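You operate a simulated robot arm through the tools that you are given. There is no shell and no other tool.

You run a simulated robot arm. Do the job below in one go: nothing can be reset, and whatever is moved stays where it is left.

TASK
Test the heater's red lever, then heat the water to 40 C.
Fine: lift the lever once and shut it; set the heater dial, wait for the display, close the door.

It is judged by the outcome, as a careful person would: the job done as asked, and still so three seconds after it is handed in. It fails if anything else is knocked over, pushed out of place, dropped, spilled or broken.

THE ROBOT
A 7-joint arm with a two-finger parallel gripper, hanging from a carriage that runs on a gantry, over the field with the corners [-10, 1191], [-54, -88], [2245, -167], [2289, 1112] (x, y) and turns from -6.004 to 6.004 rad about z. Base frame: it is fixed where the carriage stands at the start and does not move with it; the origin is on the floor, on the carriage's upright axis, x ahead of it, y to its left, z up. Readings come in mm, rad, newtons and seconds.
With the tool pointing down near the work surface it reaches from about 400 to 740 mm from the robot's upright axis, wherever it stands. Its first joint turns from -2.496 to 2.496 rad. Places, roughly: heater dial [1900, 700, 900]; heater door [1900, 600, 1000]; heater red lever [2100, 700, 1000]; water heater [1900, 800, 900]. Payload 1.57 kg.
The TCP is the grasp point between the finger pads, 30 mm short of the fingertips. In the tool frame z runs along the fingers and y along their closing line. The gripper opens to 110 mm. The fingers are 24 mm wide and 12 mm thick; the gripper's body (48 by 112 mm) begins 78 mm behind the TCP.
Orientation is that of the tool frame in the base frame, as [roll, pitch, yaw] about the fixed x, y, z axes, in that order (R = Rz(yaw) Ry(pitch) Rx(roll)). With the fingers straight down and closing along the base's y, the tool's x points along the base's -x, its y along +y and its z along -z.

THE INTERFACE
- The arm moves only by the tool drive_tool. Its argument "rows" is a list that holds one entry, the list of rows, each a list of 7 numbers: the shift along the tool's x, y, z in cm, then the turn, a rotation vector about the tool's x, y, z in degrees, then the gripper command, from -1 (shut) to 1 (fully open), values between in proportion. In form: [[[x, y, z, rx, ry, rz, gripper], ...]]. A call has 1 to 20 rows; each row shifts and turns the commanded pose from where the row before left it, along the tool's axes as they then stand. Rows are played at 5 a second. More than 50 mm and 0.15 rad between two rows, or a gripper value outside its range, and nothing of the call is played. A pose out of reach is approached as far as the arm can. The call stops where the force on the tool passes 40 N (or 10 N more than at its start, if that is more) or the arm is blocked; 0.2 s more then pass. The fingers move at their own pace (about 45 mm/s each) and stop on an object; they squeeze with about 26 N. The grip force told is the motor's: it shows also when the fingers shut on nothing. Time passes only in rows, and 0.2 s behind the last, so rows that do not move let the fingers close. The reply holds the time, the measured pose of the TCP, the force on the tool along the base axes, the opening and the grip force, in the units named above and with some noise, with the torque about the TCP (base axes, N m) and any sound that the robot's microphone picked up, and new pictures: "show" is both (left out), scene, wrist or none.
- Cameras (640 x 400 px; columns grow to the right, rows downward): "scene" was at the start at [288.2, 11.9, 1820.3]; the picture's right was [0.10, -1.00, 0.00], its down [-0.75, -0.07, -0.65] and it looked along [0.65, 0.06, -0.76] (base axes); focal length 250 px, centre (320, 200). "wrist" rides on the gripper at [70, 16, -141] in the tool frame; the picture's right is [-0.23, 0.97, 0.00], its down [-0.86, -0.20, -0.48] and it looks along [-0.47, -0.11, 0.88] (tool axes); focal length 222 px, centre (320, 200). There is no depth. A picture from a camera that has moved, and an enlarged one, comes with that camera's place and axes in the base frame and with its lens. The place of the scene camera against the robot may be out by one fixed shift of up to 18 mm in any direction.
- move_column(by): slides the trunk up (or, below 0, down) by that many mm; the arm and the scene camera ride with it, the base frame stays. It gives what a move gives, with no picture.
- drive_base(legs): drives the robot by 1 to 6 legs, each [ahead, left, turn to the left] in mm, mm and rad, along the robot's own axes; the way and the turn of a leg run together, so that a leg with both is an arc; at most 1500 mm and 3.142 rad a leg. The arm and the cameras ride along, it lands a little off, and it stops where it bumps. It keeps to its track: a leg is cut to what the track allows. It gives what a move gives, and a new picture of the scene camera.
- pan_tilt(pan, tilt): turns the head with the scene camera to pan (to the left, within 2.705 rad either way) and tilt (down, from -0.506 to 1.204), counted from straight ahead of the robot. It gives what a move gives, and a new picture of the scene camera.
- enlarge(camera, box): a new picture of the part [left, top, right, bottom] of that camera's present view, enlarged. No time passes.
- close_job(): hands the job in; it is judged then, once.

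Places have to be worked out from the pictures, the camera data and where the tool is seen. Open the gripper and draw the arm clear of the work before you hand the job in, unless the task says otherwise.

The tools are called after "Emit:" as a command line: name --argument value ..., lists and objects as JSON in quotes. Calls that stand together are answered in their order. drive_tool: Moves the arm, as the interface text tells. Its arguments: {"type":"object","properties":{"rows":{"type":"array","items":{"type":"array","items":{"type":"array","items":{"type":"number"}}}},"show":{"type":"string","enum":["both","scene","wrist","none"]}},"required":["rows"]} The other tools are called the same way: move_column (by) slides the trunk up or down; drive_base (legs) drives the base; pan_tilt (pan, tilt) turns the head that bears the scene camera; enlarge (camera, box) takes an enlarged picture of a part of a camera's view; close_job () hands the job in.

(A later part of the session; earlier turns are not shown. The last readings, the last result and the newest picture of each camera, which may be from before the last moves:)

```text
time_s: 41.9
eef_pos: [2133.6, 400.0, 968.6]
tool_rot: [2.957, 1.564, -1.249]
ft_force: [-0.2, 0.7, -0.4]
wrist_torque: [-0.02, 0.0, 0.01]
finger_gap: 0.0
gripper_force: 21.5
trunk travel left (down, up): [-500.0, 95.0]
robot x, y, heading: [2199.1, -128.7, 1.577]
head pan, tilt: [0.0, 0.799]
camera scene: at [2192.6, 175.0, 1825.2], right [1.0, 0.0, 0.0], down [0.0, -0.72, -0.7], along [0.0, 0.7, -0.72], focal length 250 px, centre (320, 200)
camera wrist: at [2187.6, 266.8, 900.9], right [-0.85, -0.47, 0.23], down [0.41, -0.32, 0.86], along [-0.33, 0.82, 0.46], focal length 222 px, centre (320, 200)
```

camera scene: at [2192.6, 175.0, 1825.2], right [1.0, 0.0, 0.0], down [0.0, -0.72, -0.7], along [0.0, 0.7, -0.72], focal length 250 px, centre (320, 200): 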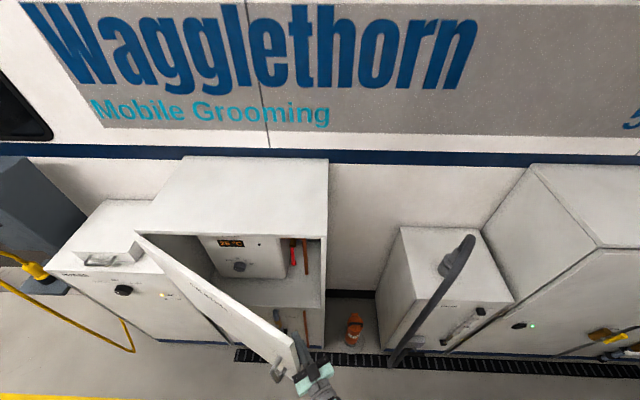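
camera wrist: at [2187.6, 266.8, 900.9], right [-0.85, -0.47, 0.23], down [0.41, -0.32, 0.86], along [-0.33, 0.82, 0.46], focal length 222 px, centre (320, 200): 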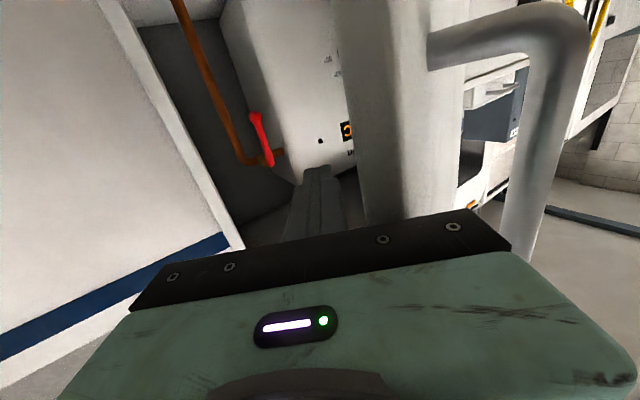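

The fingers are now inside the door. I'll rotate the tool further so it points at the inner face, keeping the hand clear of the door edge, then push the door round.

Emit:
drive_tool --rows '[[[0, 0, 0, -7.5, 0, 0, -1], [0, 0, 0, -7.5, 0, 0, -1], [0, 0, 0, -7.5, 0, 0, -1], [0, 0, 0, -7.5, 0, 0, -1], [0, 0, 0, -7.5, 0, 0, -1], [0, 0, 0, -7.5, 0, 0, -1], [0, 0, 0, 0, 0, 0, -1]]]' --show "both"

```text
time_s: 43.5
eef_pos: [2125.2, 394.3, 959.8]
tool_rot: [2.578, 1.559, -0.909]
ft_force: [0.1, 0.4, 0.0]
wrist_torque: [-0.01, -0.03, 0.07]
finger_gap: 0.1
gripper_force: 21.3
out of reach, approached as far as the arm can: row 6
trunk travel left (down, up): [-500.0, 95.0]
robot x, y, heading: [2200.9, -133.6, 1.57]
head pan, tilt: [0.0, 0.799]
camera scene: at [2192.6, 175.0, 1825.2], right [1.0, 0.0, 0.0], down [0.0, -0.72, -0.7], along [0.0, 0.7, -0.72], focal length 250 px, centre (320, 200)
camera wrist: at [2253.4, 330.8, 891.6], right [-0.33, -0.91, 0.23], down [0.51, 0.03, 0.86], along [-0.79, 0.4, 0.46], focal length 222 px, centre (320, 200)
```

scene: 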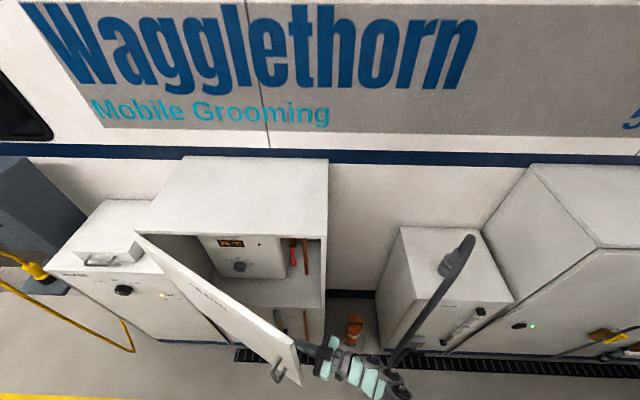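
wrist: 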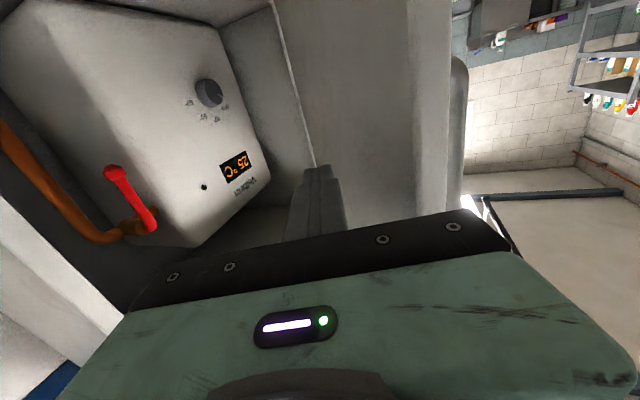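

The wrist shows a very clear view of the panel and lever. Now I push the door's inner face in −x/−y.

Emit:
drive_tool --rows '[[[0, 1.77, 1.75, 0, 0, 0, -1], [0, 1.77, 1.75, 0, 0, 0, -1], [0, 1.77, 1.75, 0, 0, 0, -1], [0, 1.77, 1.75, 0, 0, 0, -1], [0, 1.77, 1.75, 0, 0, 0, -1], [0, 1.77, 1.75, 0, 0, 0, -1], [0, 1.77, 1.75, 0, 0, 0, -1], [0, 1.77, 1.75, 0, 0, 0, -1], [0, 0, 0, 0, 0, 0, -1]]]' --show "both"

```text
time_s: 44.4
eef_pos: [2062.5, 358.0, 957.2]
tool_rot: [2.548, 1.553, -0.949]
ft_force: [19.9, -13.1, 5.4]
wrist_torque: [-0.02, 0.24, 0.56]
finger_gap: 0.0
gripper_force: 21.4
trunk travel left (down, up): [-500.0, 95.0]
robot x, y, heading: [2203.8, -128.3, 1.568]
head pan, tilt: [0.0, 0.799]
stopped in row 4: the force on the tool passed its limit at 50 N (the readings are from after the stop); the commanded pose is now the measured one
camera scene: at [2195.4, 173.8, 1824.7], right [1.0, 0.0, 0.0], down [0.0, -0.72, -0.7], along [0.0, 0.7, -0.72], focal length 250 px, centre (320, 200)
camera wrist: at [2189.9, 291.2, 889.5], right [-0.34, -0.91, 0.24], down [0.51, 0.03, 0.86], along [-0.79, 0.41, 0.45], focal length 222 px, centre (320, 200)
```

scene: 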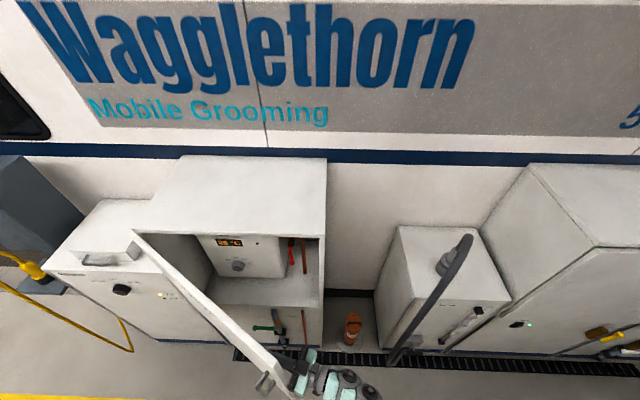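
wrist: 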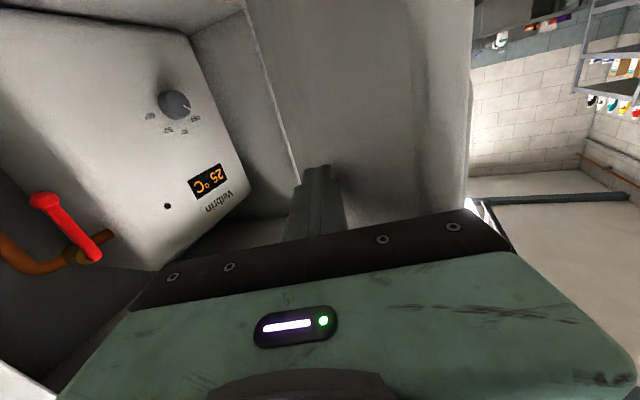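

The door moved to roughly 38° before an impact stop. I'll push more slowly now that I'm in contact.

Emit:
drive_tool --rows '[[[0, 0.5, 0.3, 0, 0, 0, -1], [0, 0.9, 0.6, 0, 0, 0, -1], [0, 1.0, 0.8, 0, 0, 0, -1], [0, 1.0, 0.8, 0, 0, 0, -1], [0, 1.0, 0.9, 0, 0, 0, -1], [0, 1.0, 0.9, 0, 0, 0, -1], [0, 1.0, 1.0, 0, 0, 0, -1], [0, 1.0, 1.0, 0, 0, 0, -1], [0, 1.0, 1.0, 0, 0, 0, -1], [0, 1.0, 1.0, 0, 0, 0, -1], [0, 0.9, 1.1, 0, 0, 0, -1], [0, 0.9, 1.1, 0, 0, 0, -1], [0, 0.9, 1.1, 0, 0, 0, -1], [0, 0, 0, 0, 0, 0, -1]]]' --show "both"

```text
time_s: 44.9
eef_pos: [2057.8, 350.4, 957.4]
tool_rot: [2.666, 1.552, -0.831]
ft_force: [25.3, -17.0, 7.6]
wrist_torque: [-0.07, 0.17, 0.63]
finger_gap: 0.1
gripper_force: 20.8
trunk travel left (down, up): [-500.0, 95.0]
robot x, y, heading: [2201.9, -131.7, 1.571]
head pan, tilt: [0.0, 0.799]
stopped in row 2: the force on the tool passed its limit at 43 N (the readings are from after the stop); the commanded pose is now the measured one
camera scene: at [2196.6, 173.2, 1824.6], right [1.0, 0.0, 0.0], down [0.0, -0.72, -0.7], along [0.0, 0.7, -0.72], focal length 250 px, centre (320, 200)
camera wrist: at [2185.5, 284.7, 889.5], right [-0.34, -0.91, 0.24], down [0.51, 0.03, 0.86], along [-0.79, 0.41, 0.45], focal length 222 px, centre (320, 200)
```

scene: 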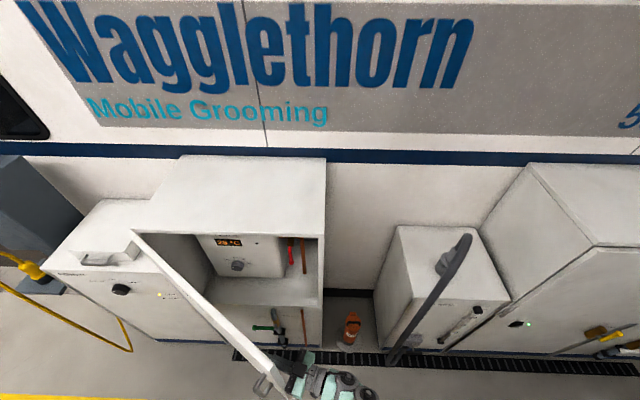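
wrist: 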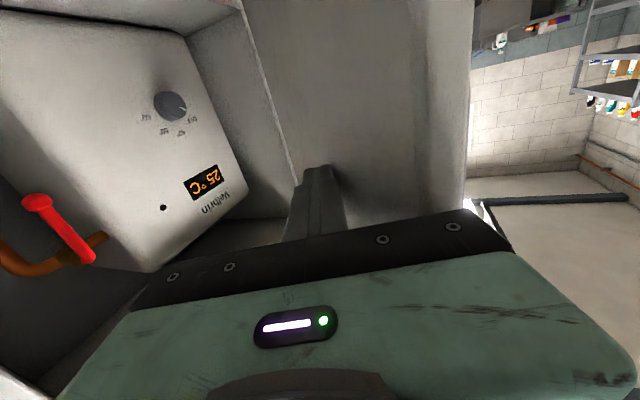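

The force is along the door, so the hand's body is pressing the door's free edge rather than the finger pushing the face. I'll back out ~4 cm along the fingers and push with the finger side instead.

Emit:
drive_tool --rows '[[[0, -0.6, -1.3, 0, 0, 0, -1], [0, -0.6, -1.5, 0, 0, 0, -1], [0, 0, -1.2, 0, 0, 0, -1], [0, 0.8, 0, 0, 0, 0, -1], [0, 0.8, 0, 0, 0, 0, -1], [0, 0.8, 0, 0, 0, 0, -1], [0, 0.8, 0, 0, 0, 0, -1], [0, 0.8, 0, 0, 0, 0, -1], [0, 0, 0, 0, 0, 0, -1]]]' --show "both"

```text
time_s: 46.9
eef_pos: [2078.1, 314.1, 959.2]
tool_rot: [2.519, 1.559, -0.976]
ft_force: [0.5, -0.3, 0.7]
wrist_torque: [0.0, 0.03, 0.01]
finger_gap: 0.0
gripper_force: 21.5
trunk travel left (down, up): [-500.0, 95.0]
robot x, y, heading: [2204.6, -130.3, 1.571]
head pan, tilt: [0.0, 0.799]
camera scene: at [2194.4, 174.3, 1825.2], right [1.0, 0.0, 0.0], down [0.0, -0.72, -0.7], along [0.0, 0.7, -0.72], focal length 250 px, centre (320, 200)
camera wrist: at [2205.8, 248.3, 890.6], right [-0.34, -0.91, 0.23], down [0.51, 0.03, 0.86], along [-0.79, 0.41, 0.46], focal length 222 px, centre (320, 200)
```

scene: 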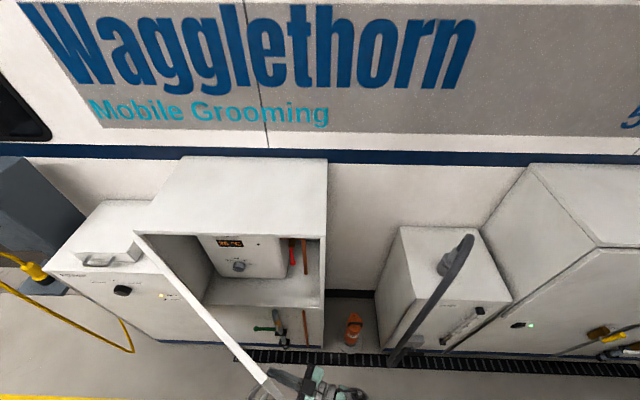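
wrist: 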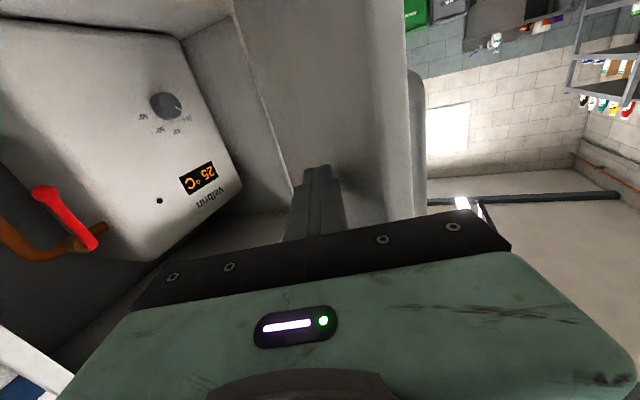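

The door yields with little force when pushed sideways. I'll keep pushing along the tool's y with a small forward component.

Emit:
drive_tool --rows '[[[0, 1.0, 0.1, 0, 0, 0, -1], [0, 1.0, 0.1, 0, 0, 0, -1], [0, 1.0, 0.1, 0, 0, 0, -1], [0, 1.0, 0.2, 0, 0, 0, -1], [0, 1.0, 0.2, 0, 0, 0, -1], [0, 1.0, 0.2, 0, 0, 0, -1], [0, 1.0, 0.3, 0, 0, 0, -1], [0, 1.0, 0.3, 0, 0, 0, -1], [0, 1.0, 0.3, 0, 0, 0, -1], [0, 1.0, 0.3, 0, 0, 0, -1], [0, 0, 0, 0, 0, 0, -1]]]' --show "both"

```text
time_s: 49.3
eef_pos: [2023.6, 227.1, 959.8]
tool_rot: [2.502, 1.56, -0.995]
ft_force: [0.1, 0.0, -0.4]
wrist_torque: [-0.01, -0.02, 0.0]
finger_gap: 0.1
gripper_force: 21.0
trunk travel left (down, up): [-500.0, 95.0]
robot x, y, heading: [2205.3, -128.3, 1.569]
head pan, tilt: [0.0, 0.799]
camera scene: at [2194.4, 174.3, 1825.2], right [1.0, 0.0, 0.0], down [0.0, -0.72, -0.7], along [0.0, 0.7, -0.72], focal length 250 px, centre (320, 200)
camera wrist: at [2151.5, 161.9, 890.7], right [-0.34, -0.91, 0.23], down [0.51, 0.03, 0.86], along [-0.79, 0.41, 0.46], focal length 222 px, centre (320, 200)
```

scene: 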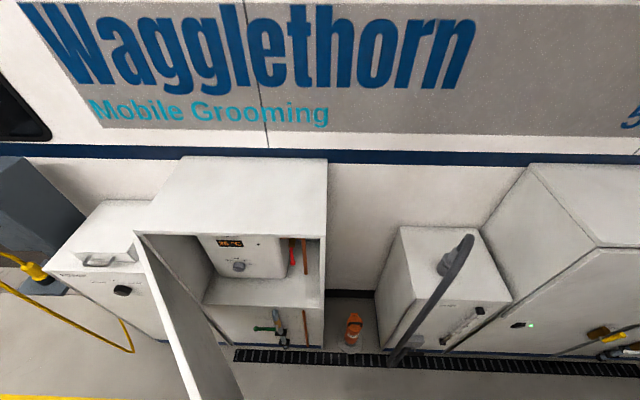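
wrist: 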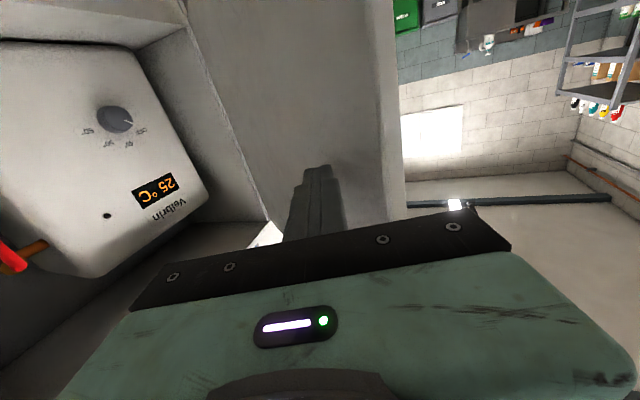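

The door is around 54° now and force-free. I'll continue pushing mostly toward −x.

Emit:
drive_tool --rows '[[[0, 0.9, 0.7, 0, 0, 0, -1], [0, 0.9, 0.8, 0, 0, 0, -1], [0, 0.9, 0.9, 0, 0, 0, -1], [0, 0.9, 1.0, 0, 0, 0, -1], [0, 0.8, 1.0, 0, 0, 0, -1], [0, 0.8, 1.1, 0, 0, 0, -1], [0, 0.7, 1.1, 0, 0, 0, -1], [0, 0.7, 1.2, 0, 0, 0, -1], [0, 0.7, 1.2, 0, 0, 0, -1], [0, 0.6, 1.2, 0, 0, 0, -1], [0, 0.6, 1.2, 0, 0, 0, -1], [0, 0.5, 1.2, 0, 0, 0, -1], [0, 0.5, 1.2, 0, 0, 0, -1], [0, 0, 0, 0, 0, 0, -1]]]' --show "both"

```text
time_s: 52.3
eef_pos: [1861.4, 185.5, 960.2]
tool_rot: [2.463, 1.558, -1.032]
ft_force: [0.2, -1.0, 0.4]
wrist_torque: [0.01, -0.02, 0.01]
finger_gap: 0.2
gripper_force: 22.0
trunk travel left (down, up): [-500.0, 95.0]
robot x, y, heading: [2197.8, -135.7, 1.571]
head pan, tilt: [0.0, 0.799]
camera scene: at [2194.4, 174.4, 1825.2], right [1.0, 0.0, 0.0], down [0.0, -0.72, -0.7], along [0.0, 0.7, -0.72], focal length 250 px, centre (320, 200)
camera wrist: at [1989.8, 120.7, 892.1], right [-0.34, -0.91, 0.23], down [0.51, 0.03, 0.86], along [-0.79, 0.41, 0.46], focal length 222 px, centre (320, 200)
```

scene: 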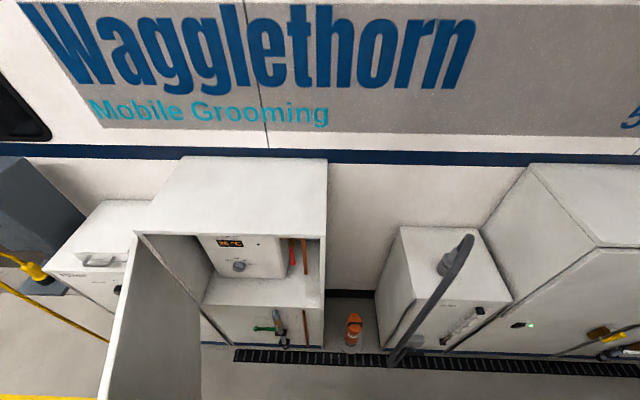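
wrist: 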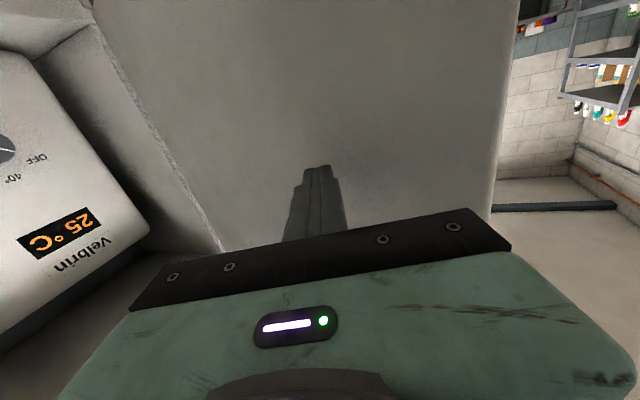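

The door is ~75° open. A little more push to get it near 88° for clearance around the dial.

Emit:
drive_tool --rows '[[[0, 0.4, 1.2, 0, 0, 0, -1], [0, 0.4, 1.2, 0, 0, 0, -1], [0, 0.4, 1.2, 0, 0, 0, -1], [0, 0.4, 1.2, 0, 0, 0, -1], [0, 0.4, 1.2, 0, 0, 0, -1], [0, 0.4, 1.2, 0, 0, 0, -1], [0, 0.4, 1.2, 0, 0, 0, -1], [0, 0, 0, 0, 0, 0, -1]]]' --show "both"

```text
time_s: 54.1
eef_pos: [1773.0, 188.6, 959.2]
tool_rot: [2.47, 1.559, -1.025]
ft_force: [-0.3, 0.0, 0.2]
wrist_torque: [0.04, 0.0, -0.03]
finger_gap: 0.0
gripper_force: 21.8
trunk travel left (down, up): [-500.0, 95.0]
robot x, y, heading: [2204.7, -128.3, 1.566]
head pan, tilt: [0.0, 0.799]
camera scene: at [2194.4, 174.4, 1825.2], right [1.0, 0.0, 0.0], down [0.0, -0.72, -0.7], along [0.0, 0.7, -0.72], focal length 250 px, centre (320, 200)
camera wrist: at [1900.5, 123.3, 891.0], right [-0.34, -0.91, 0.23], down [0.51, 0.03, 0.86], along [-0.79, 0.41, 0.46], focal length 222 px, centre (320, 200)
```

scene: 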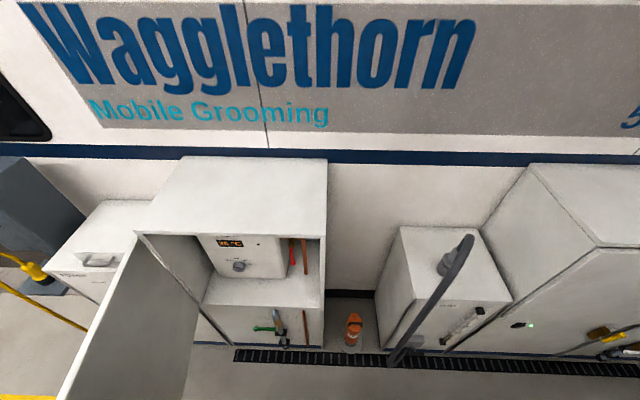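
wrist: 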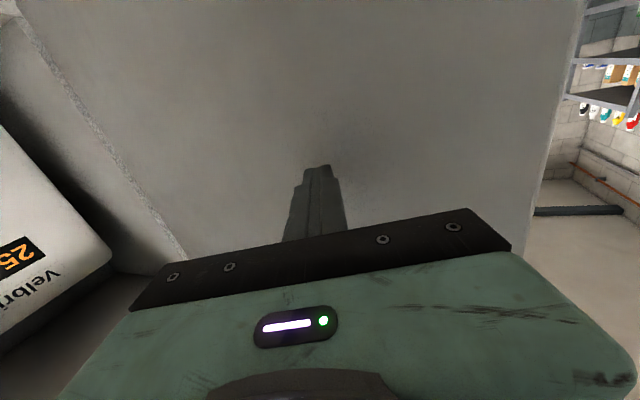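

The door is at ~84°, clear enough. From several wrist views I triangulate the lever pivot at about (2098, 697, 1022), its free end at (2101, 675, 928), and the dial at (1857, 713, 861). I'll back away from the door and turn the tool to face +y.

Emit:
drive_tool --rows '[[[0, -3.58, -1.52, 0, 0, 0, -1], [0, -3.58, -1.52, 0, 0, 0, -1], [0, -3.58, -1.52, 0, 0, 0, -1], [0, -3.58, -1.52, 0, 0, 0, -1], [0, -3.58, -1.52, 0, 0, 0, -1], [0, -3.58, -1.52, 0, 0, 0, -1], [0, -3.58, -1.52, 0, 0, 0, -1], [0, -3.58, -1.52, 0, 0, 0, -1], [0, 0, 0, 7.5, 0, 0, -1], [0, 0, 0, 7.5, 0, 0, -1], [0, 0, 0, 7.5, 0, 0, -1], [0, 0, 0, 7.5, 0, 0, -1], [0, 0, 0, 7.5, 0, 0, -1], [0, 0, 0, 7.5, 0, 0, -1], [0, 0, 0, 7.5, 0, 0, -1], [0, 0, 0, 7.5, 0, 0, -1], [0, 0, 0, 7.5, 0, 0, -1], [0, 0, 0, 0, 0, 0, -1]]]' --show "both"

```text
time_s: 57.9
eef_pos: [1986.6, 415.8, 957.5]
tool_rot: [-2.617, 1.557, -1.008]
ft_force: [0.1, -0.4, -0.3]
wrist_torque: [0.0, 0.0, 0.0]
finger_gap: 0.0
gripper_force: 21.3
trunk travel left (down, up): [-500.0, 95.0]
robot x, y, heading: [2206.1, -132.8, 1.569]
head pan, tilt: [0.0, 0.799]
camera scene: at [2194.4, 174.4, 1825.2], right [1.0, 0.0, 0.0], down [0.0, -0.72, -0.7], along [0.0, 0.7, -0.72], focal length 250 px, centre (320, 200)
camera wrist: at [1975.9, 271.8, 889.4], right [-0.97, -0.03, 0.22], down [0.21, -0.46, 0.86], along [0.07, 0.89, 0.46], focal length 222 px, centre (320, 200)
```

scene: 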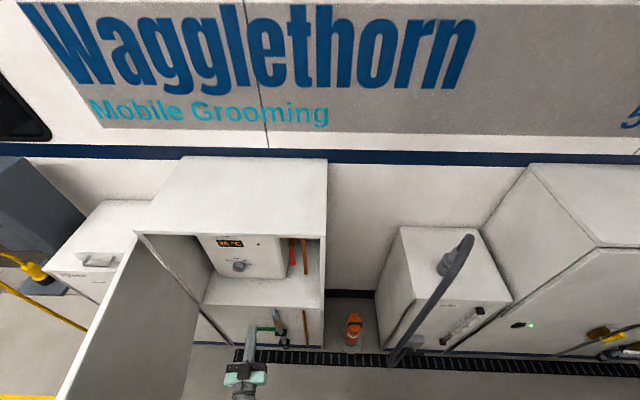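
wrist: 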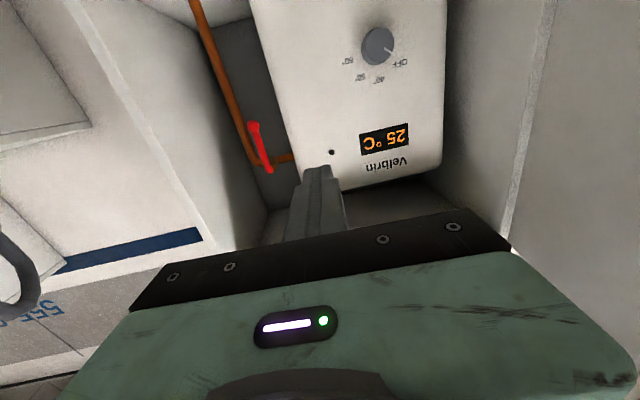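

Good frontal view. I'll enlarge the wrist view for the dial pointer and the lever.

Emit:
enlarge --camera "wrist" --box '[310, 10, 460, 190]'

Emit:
enlarge --camera "wrist" --box '[190, 60, 330, 200]'

```text
2.22 times, centred on (385, 100) of wrist
camera zoom: at [1975.9, 271.8, 889.4], right [-0.97, -0.03, 0.22], down [0.21, -0.46, 0.86], along [0.07, 0.89, 0.46], focal length 494 px, centre (176, 422)
```

zoom: 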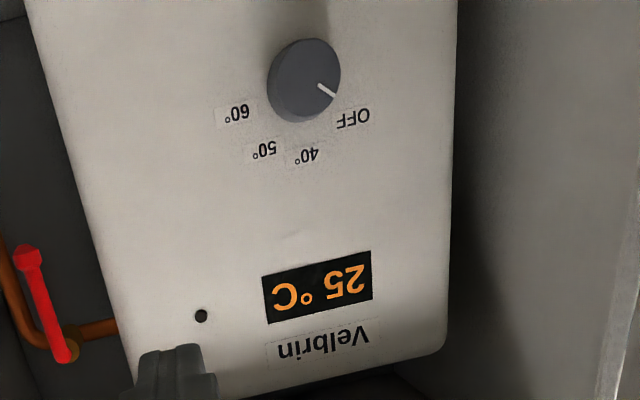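

```text
2.86 times, centred on (260, 130) of wrist
camera zoom: at [1975.9, 271.8, 889.4], right [-0.97, -0.03, 0.22], down [0.21, -0.46, 0.86], along [0.07, 0.89, 0.46], focal length 635 px, centre (491, 400)
```

zoom: 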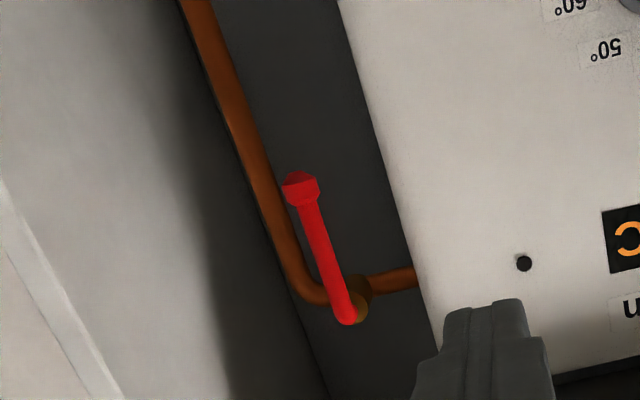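

The pointer is exactly at OFF; the 40° label lies ~45–50° clockwise from it. The lever sits near x≈2095, y≈705, with the copper pipe ~33 mm to its right. I'll line up in front of the lever for a closer look.

Emit:
drive_tool --rows '[[[0, -3.6, 0, 2.4, 0, 0, -0.2], [0, -3.6, 0, 0, 0, 0, -0.2], [0, -3.2, 0, 0, 0, 0, -0.2], [0, 0, 3, 0, 0, 0, -0.2], [0, 0, 3, 0, 0, 0, -0.2], [0, 0, 3, 0, 0, 0, -0.2], [0, 0, 3, 0, 0, 0, -0.2], [0, 0, 0, 0, 0, 0, -0.2]]]' --show "both"

Emit:
enlarge --camera "wrist" --box '[200, 0, 420, 250]'

Emit:
enlarge --camera "scene" --box '[250, 220, 340, 340]'

```text
time_s: 59.7
eef_pos: [2091.0, 534.3, 960.1]
tool_rot: [-2.536, 1.559, -0.967]
ft_force: [-0.3, -0.6, 0.2]
wrist_torque: [-0.04, -0.01, 0.01]
finger_gap: 43.9
gripper_force: 0.0
trunk travel left (down, up): [-500.0, 95.0]
robot x, y, heading: [2205.5, -133.5, 1.568]
head pan, tilt: [0.0, 0.799]
camera scene: at [2194.4, 174.4, 1825.2], right [1.0, 0.0, 0.0], down [0.0, -0.72, -0.7], along [0.0, 0.7, -0.72], focal length 250 px, centre (320, 200)
camera wrist: at [2075.2, 392.8, 891.2], right [-0.98, 0.01, 0.22], down [0.19, -0.47, 0.86], along [0.11, 0.88, 0.46], focal length 222 px, centre (320, 200)
```

scene: 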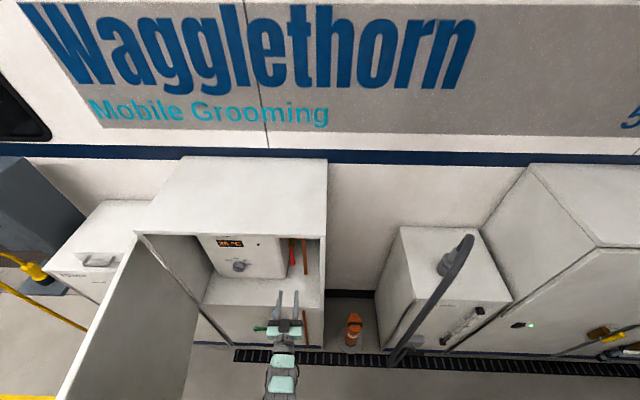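
wrist: 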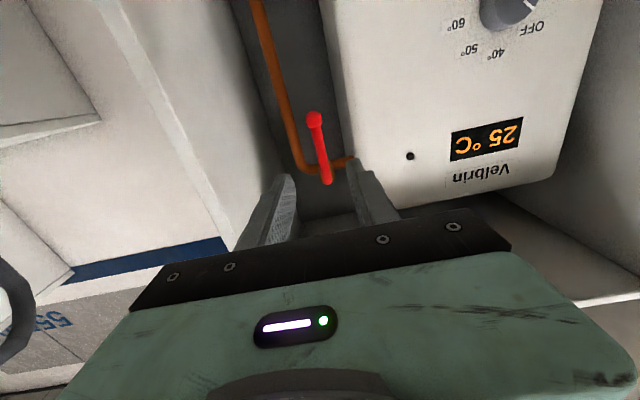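

```text
1.60 times, centred on (310, 125) of wrist
camera zoom: at [2075.2, 392.8, 891.2], right [-0.98, 0.01, 0.22], down [0.19, -0.47, 0.86], along [0.11, 0.88, 0.46], focal length 355 px, centre (336, 320)
```

zoom: 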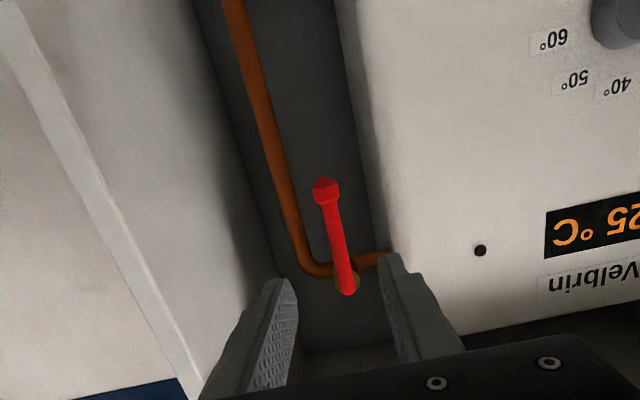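

```text
3.33 times, centred on (295, 280) of scene
camera zoom: at [2194.4, 174.4, 1825.2], right [1.0, 0.0, 0.0], down [0.0, -0.72, -0.7], along [0.0, 0.7, -0.72], focal length 835 px, centre (403, -67)
```

zoom: 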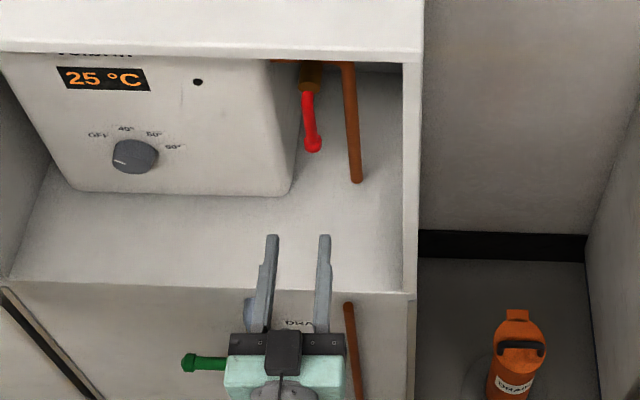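

Refined: lever knob at (2095, 702, 932), lever top at (2095, 715, 1022), copper pipe at (2132, 736). I'll advance with a ~38 mm opening to y≈690, gripping just above the knob at z≈958.

Emit:
drive_tool --rows '[[[0, -0.4, 3, 0, 0, 0, -0.3], [0, 0, 3, 0, 0, 0, -0.3], [0, 0, 3, 0, 0, 0, -0.3], [0, 0, 2, 0, 0, 0, -0.3], [0, 0, 0, 0, 0, 0, -0.3]]]' --show "both"

Emit:
enlarge --camera "wrist" --box '[200, 0, 420, 250]'

Emit:
enlarge --camera "scene" --box '[265, 225, 325, 295]'

```text
time_s: 60.9
eef_pos: [2094.2, 645.3, 958.0]
tool_rot: [-2.48, 1.56, -0.913]
ft_force: [0.2, 0.0, 0.6]
wrist_torque: [0.0, 0.02, 0.0]
finger_gap: 38.4
gripper_force: 0.1
trunk travel left (down, up): [-500.0, 95.0]
robot x, y, heading: [2203.4, -130.3, 1.572]
head pan, tilt: [0.0, 0.799]
camera scene: at [2194.4, 174.4, 1825.2], right [1.0, 0.0, 0.0], down [0.0, -0.72, -0.7], along [0.0, 0.7, -0.72], focal length 250 px, centre (320, 200)
camera wrist: at [2079.4, 503.6, 888.4], right [-0.98, 0.01, 0.22], down [0.19, -0.47, 0.86], along [0.11, 0.88, 0.46], focal length 222 px, centre (320, 200)
```

scene: 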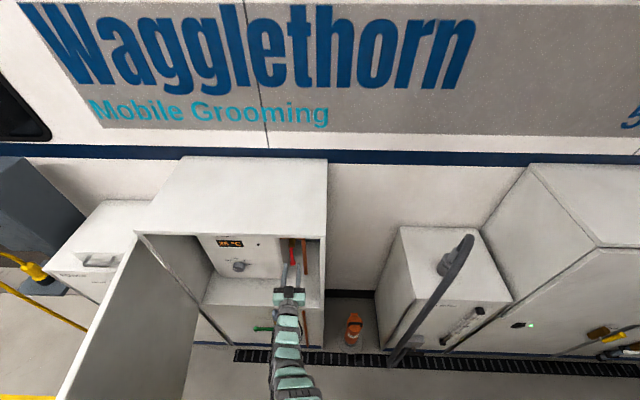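
wrist: 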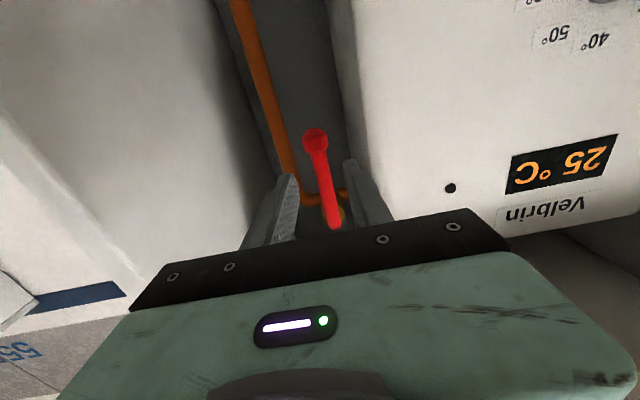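

```text
1.60 times, centred on (310, 125) of wrist
camera zoom: at [2079.4, 503.6, 888.4], right [-0.98, 0.01, 0.22], down [0.19, -0.47, 0.86], along [0.11, 0.88, 0.46], focal length 355 px, centre (336, 320)
```

zoom: 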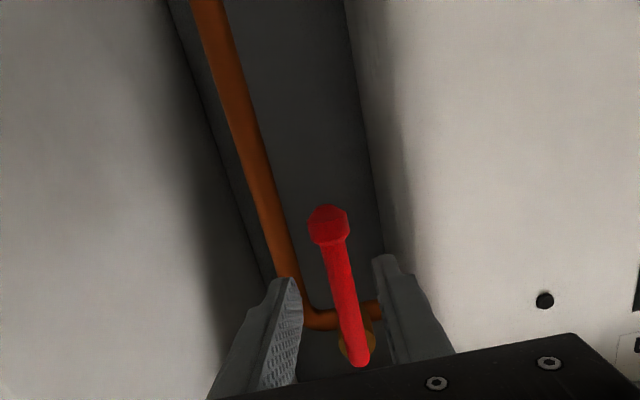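

```text
5.71 times, centred on (295, 260) of scene
camera zoom: at [2194.4, 174.4, 1825.2], right [1.0, 0.0, 0.0], down [0.0, -0.72, -0.7], along [0.0, 0.7, -0.72], focal length 1431 px, centre (463, -143)
```

zoom: 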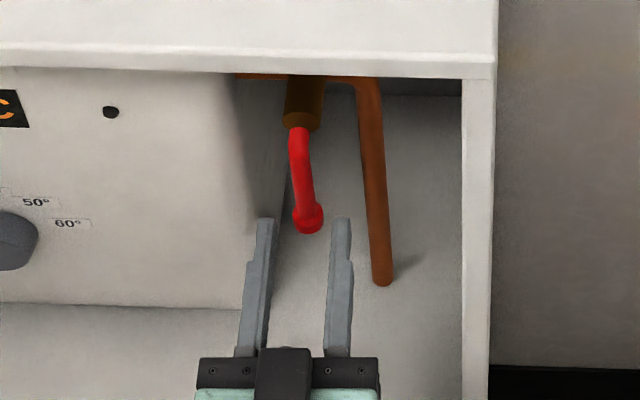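

Lever is centred between the fingers and consistent with y≈702–706. Moving forward 4.5 cm and closing gently.

Emit:
drive_tool --rows '[[[0, 0, 2, 0, 0, 0, -0.3], [0, 0, 1.5, 0, 0, 0, -0.3], [0, 0, 1.0, 0, 0, 0, -0.3], [0, 0, 0, 0, 0, 0, -0.3]]]' --show "both"

Emit:
enlarge --camera "wrist" --box '[200, 0, 420, 250]'

Emit:
enlarge --camera "scene" --box '[265, 225, 325, 295]'

```text
time_s: 61.7
eef_pos: [2119.9, 658.3, 957.8]
tool_rot: [-2.004, 1.558, -0.461]
ft_force: [25.6, 0.3, 3.0]
wrist_torque: [0.13, 0.01, -0.74]
finger_gap: 17.2
gripper_force: 0.1
out of reach, approached as far as the arm can: row 1, 2, 3
trunk travel left (down, up): [-500.0, 95.0]
robot x, y, heading: [2201.8, -128.0, 1.565]
head pan, tilt: [0.0, 0.799]
stopped in row 4: the force on the tool passed its limit at 41 N (the readings are from after the stop); the commanded pose is now the measured one
camera scene: at [2198.3, 174.5, 1825.2], right [1.0, -0.01, 0.0], down [0.0, -0.72, -0.7], along [0.01, 0.7, -0.72], focal length 250 px, centre (320, 200)
camera wrist: at [2099.1, 516.1, 888.9], right [-0.98, 0.03, 0.22], down [0.18, -0.48, 0.86], along [0.13, 0.88, 0.46], focal length 222 px, centre (320, 200)
```

scene: 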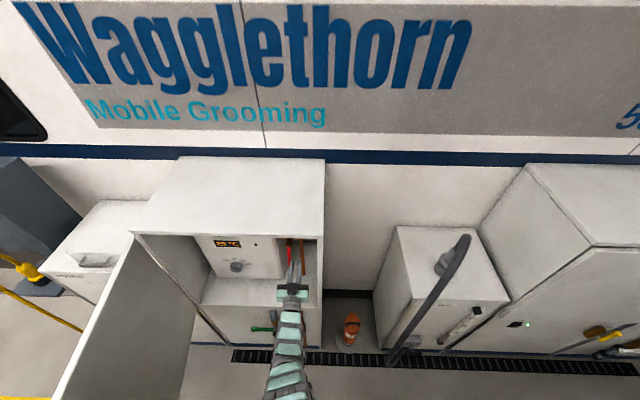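
wrist: 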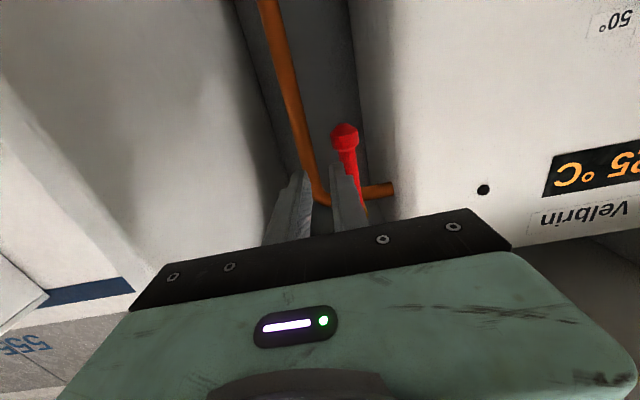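

```text
1.60 times, centred on (310, 125) of wrist
camera zoom: at [2099.1, 516.1, 888.9], right [-0.98, 0.03, 0.22], down [0.18, -0.48, 0.86], along [0.13, 0.88, 0.46], focal length 355 px, centre (336, 320)
```

zoom: 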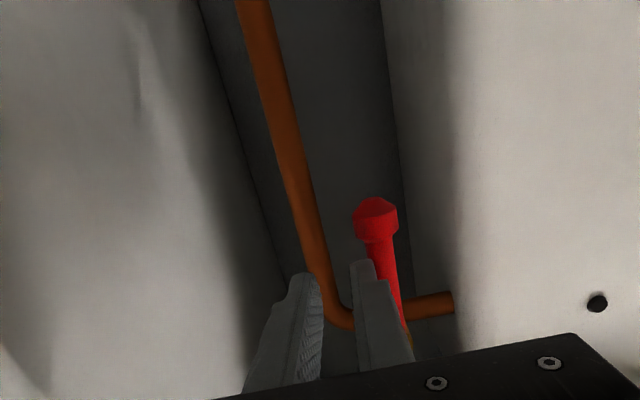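

```text
5.71 times, centred on (295, 260) of scene
camera zoom: at [2198.3, 174.5, 1825.2], right [1.0, -0.01, 0.0], down [0.0, -0.72, -0.7], along [0.01, 0.7, -0.72], focal length 1431 px, centre (463, -143)
```

zoom: 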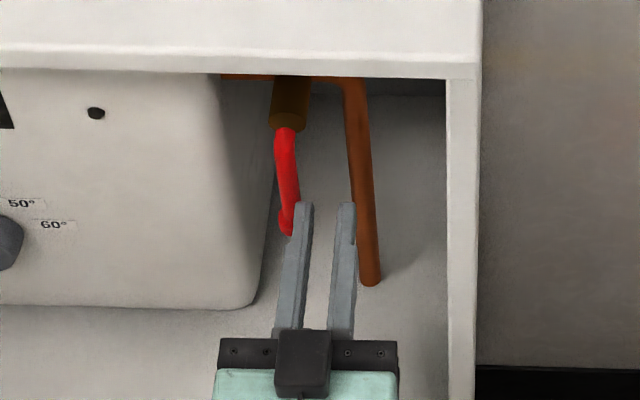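

The arm ran out of reach and drifted sideways, so its left finger is now pressing on the lever's right side. I'll back straight out and then bring the carriage closer.

Emit:
drive_tool --rows '[[[0, -0.3, -1, 0, 0, 0, -0.5], [0, 0, -2, 0, 0, 0, -0.5], [0, 0, -3, 0, 0, 0, -0.5], [0, 0, -3, 0, 0, 0, -0.5], [0, 0, -3, 0, 0, 0, -0.5], [0, 0, -3, 0, 0, 0, -0.5], [0, 0, 0, 0, 0, 0, -0.5]]]' --show "both"

Emit:
enlarge --camera "scene" --box '[265, 225, 325, 295]'

```text
time_s: 63.3
eef_pos: [2105.7, 506.3, 959.8]
tool_rot: [-2.412, 1.559, -0.856]
ft_force: [0.6, 0.3, 1.1]
wrist_torque: [-0.01, 0.0, 0.0]
finger_gap: 27.5
gripper_force: 0.1
trunk travel left (down, up): [-500.0, 95.0]
robot x, y, heading: [2204.9, -128.0, 1.568]
head pan, tilt: [0.0, 0.799]
camera scene: at [2195.6, 174.4, 1825.1], right [1.0, 0.0, 0.0], down [0.0, -0.72, -0.7], along [0.0, 0.7, -0.72], focal length 250 px, centre (320, 200)
camera wrist: at [2087.3, 364.9, 891.1], right [-0.98, 0.02, 0.22], down [0.19, -0.47, 0.86], along [0.12, 0.88, 0.46], focal length 222 px, centre (320, 200)
```

scene: 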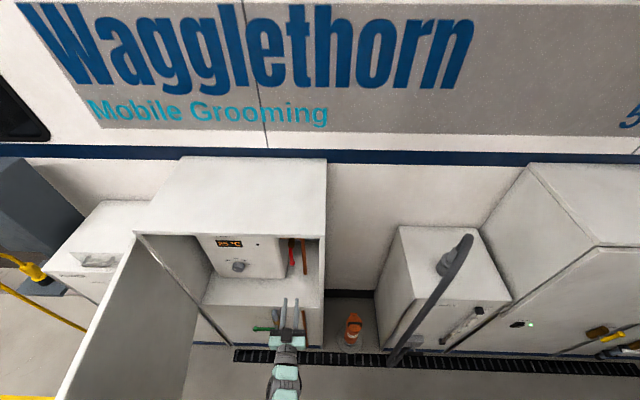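
wrist: 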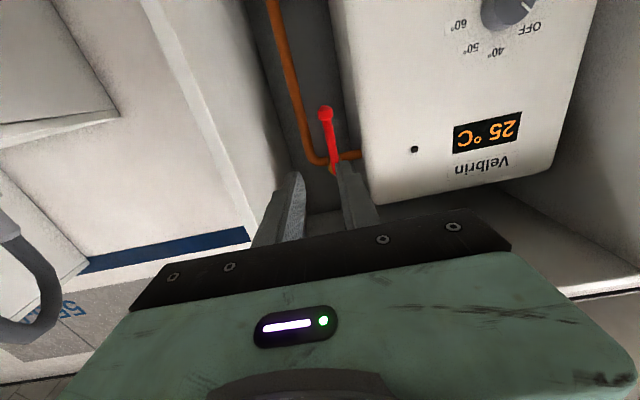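

```text
5.71 times, centred on (295, 260) of scene
camera zoom: at [2195.6, 174.4, 1825.1], right [1.0, 0.0, 0.0], down [0.0, -0.72, -0.7], along [0.0, 0.7, -0.72], focal length 1431 px, centre (463, -143)
```

zoom: 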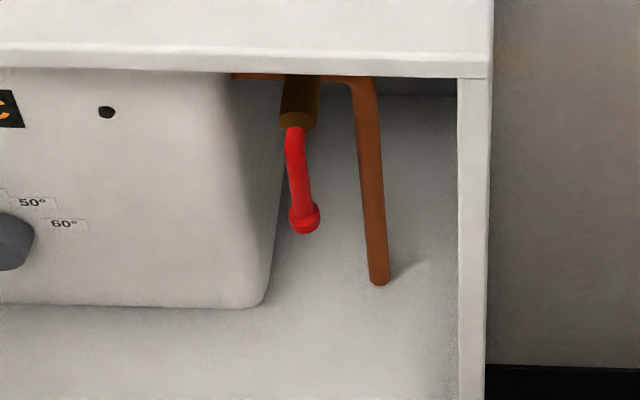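

The lever is unmoved. I'll retract 5 cm, recentre x, and drive the carriage 180 mm toward the heater.

Emit:
drive_tool --rows '[[[0, 0.5, -2.5, -0.5, 0, 0, -0.3], [0, 0.5, -2.5, 0, 0, 0, -0.3], [0, 0, 0, 0, 0, 0, -0.3]]]' --show "none"

Emit:
drive_base --legs '[[180, 0, 0]]'

Emit:
drive_tool --rows '[[[0, 0, 0, 0, 0, 0, -0.3]]]' --show "both"

Emit:
enlarge --camera "wrist" --box '[200, 0, 420, 250]'

```text
time_s: 64.1
eef_pos: [2093.9, 456.1, 960.5]
tool_rot: [-2.394, 1.559, -0.83]
ft_force: [-0.1, -0.1, 0.4]
wrist_torque: [-0.01, 0.01, 0.01]
finger_gap: 38.5
gripper_force: 0.0
trunk travel left (down, up): [-500.0, 95.0]
robot x, y, heading: [2200.6, -132.8, 1.569]
head pan, tilt: [0.0, 0.799]
```

```text
time_s: 65.6
eef_pos: [2096.4, 634.2, 959.8]
tool_rot: [-2.415, 1.56, -0.85]
ft_force: [0.6, -0.7, 0.2]
wrist_torque: [0.0, -0.01, 0.0]
finger_gap: 38.5
gripper_force: 0.1
trunk travel left (down, up): [-500.0, 95.0]
robot x, y, heading: [2209.0, 46.4, 1.563]
head pan, tilt: [0.0, 0.799]
camera scene: at [2196.1, 352.4, 1825.2], right [1.0, 0.0, 0.0], down [0.0, -0.72, -0.7], along [0.0, 0.7, -0.72], focal length 250 px, centre (320, 200)
```

scene: 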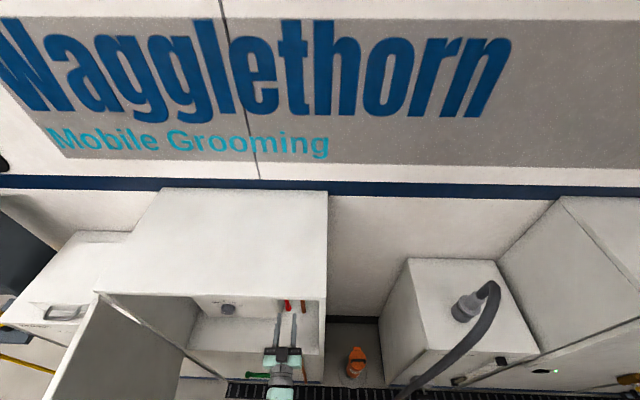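

```text
time_s: 66.0
eef_pos: [2095.0, 633.5, 959.1]
tool_rot: [-2.418, 1.561, -0.854]
ft_force: [0.4, 0.4, 0.7]
wrist_torque: [-0.04, 0.02, 0.0]
finger_gap: 38.4
gripper_force: 0.0
trunk travel left (down, up): [-500.0, 95.0]
robot x, y, heading: [2201.3, 48.4, 1.567]
head pan, tilt: [0.0, 0.799]
camera scene: at [2196.1, 352.4, 1825.2], right [1.0, 0.0, 0.0], down [0.0, -0.72, -0.7], along [0.0, 0.7, -0.72], focal length 250 px, centre (320, 200)
camera wrist: at [2078.7, 491.9, 890.3], right [-0.98, 0.01, 0.22], down [0.19, -0.47, 0.86], along [0.11, 0.88, 0.46], focal length 222 px, centre (320, 200)
```

scene: 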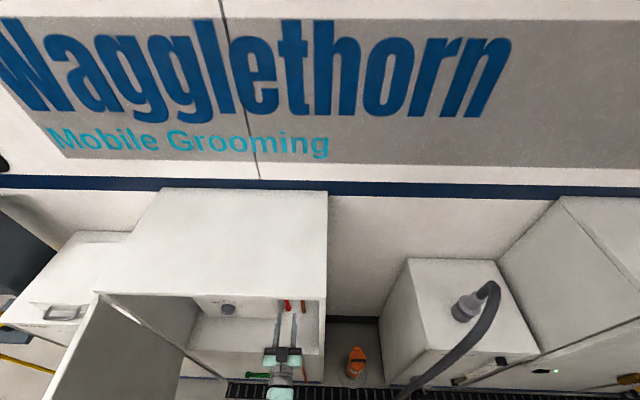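
wrist: 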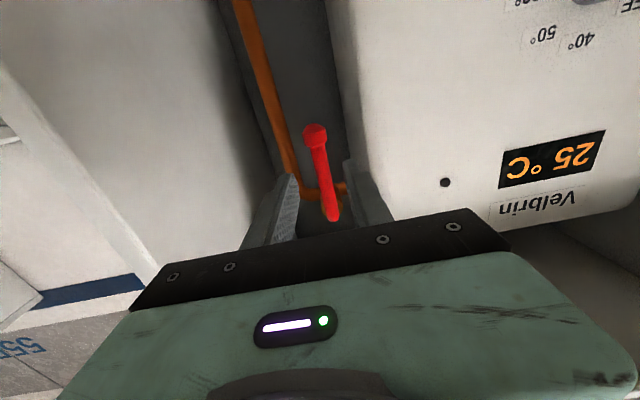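

```text
1.60 times, centred on (310, 125) of wrist
camera zoom: at [2078.7, 491.9, 890.3], right [-0.98, 0.01, 0.22], down [0.19, -0.47, 0.86], along [0.11, 0.88, 0.46], focal length 355 px, centre (336, 320)
```

zoom: 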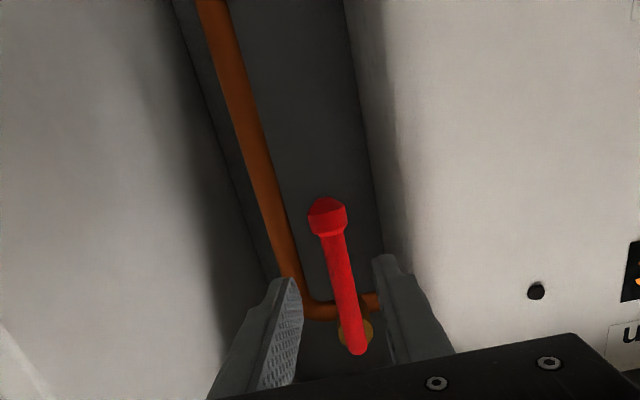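

Well centred with plenty of reach now. Advancing 5.6 cm to bring the fingers around the lever.

Emit:
drive_tool --rows '[[[0, 0, 1.5, 0, 0, 0, -0.3], [0, 0, 1.5, 0, 0, 0, -0.3], [0, 0, 1.5, 0, 0, 0, -0.3], [0, 0, 1.1, 0, 0, 0, -0.3], [0, 0, 0, 0, 0, 0, -0.3]]]' --show "both"

Emit:
enlarge --camera "wrist" --box '[200, 0, 420, 250]'

Emit:
enlarge --camera "scene" --box '[250, 280, 330, 360]'

```text
time_s: 67.2
eef_pos: [2093.9, 690.8, 957.8]
tool_rot: [-2.399, 1.561, -0.835]
ft_force: [-0.4, -0.7, 0.5]
wrist_torque: [-0.01, -0.02, 0.04]
finger_gap: 38.3
gripper_force: 0.0
trunk travel left (down, up): [-500.0, 95.0]
robot x, y, heading: [2205.6, 49.2, 1.569]
head pan, tilt: [0.0, 0.799]
camera scene: at [2196.1, 352.5, 1825.2], right [1.0, 0.0, 0.0], down [0.0, -0.72, -0.7], along [0.0, 0.7, -0.72], focal length 250 px, centre (320, 200)
camera wrist: at [2079.1, 548.8, 889.6], right [-0.98, 0.01, 0.22], down [0.19, -0.47, 0.86], along [0.11, 0.88, 0.46], focal length 222 px, centre (320, 200)
```

scene: 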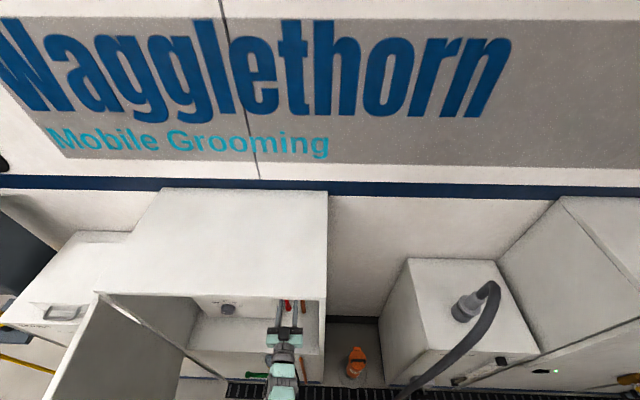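
wrist: 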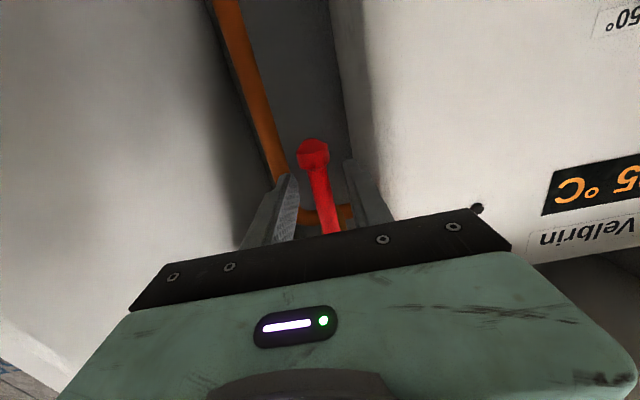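

```text
1.60 times, centred on (310, 125) of wrist
camera zoom: at [2079.1, 548.8, 889.6], right [-0.98, 0.01, 0.22], down [0.19, -0.47, 0.86], along [0.11, 0.88, 0.46], focal length 355 px, centre (336, 320)
```

zoom: 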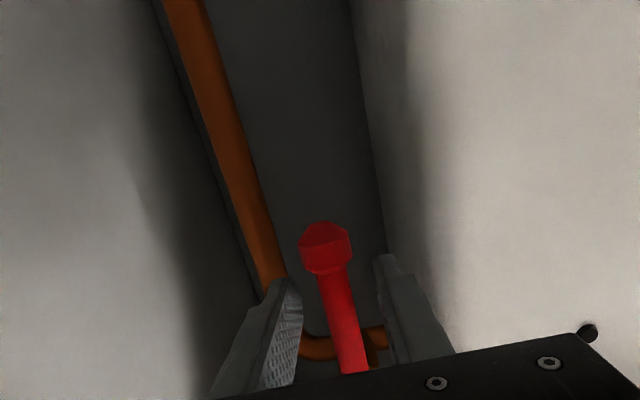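

```text
5.00 times, centred on (290, 320) of scene
camera zoom: at [2196.1, 352.5, 1825.2], right [1.0, 0.0, 0.0], down [0.0, -0.72, -0.7], along [0.0, 0.7, -0.72], focal length 1252 px, centre (470, -400)
```

zoom: 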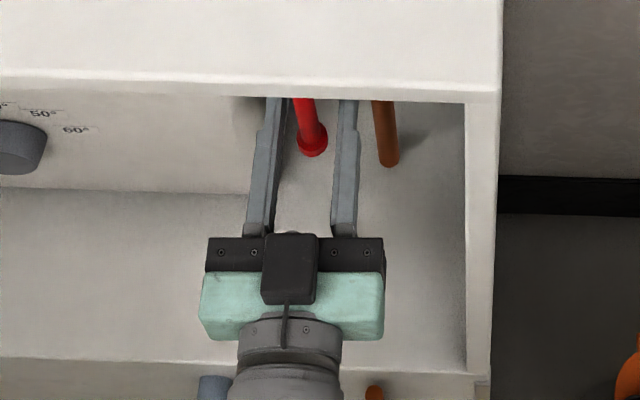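

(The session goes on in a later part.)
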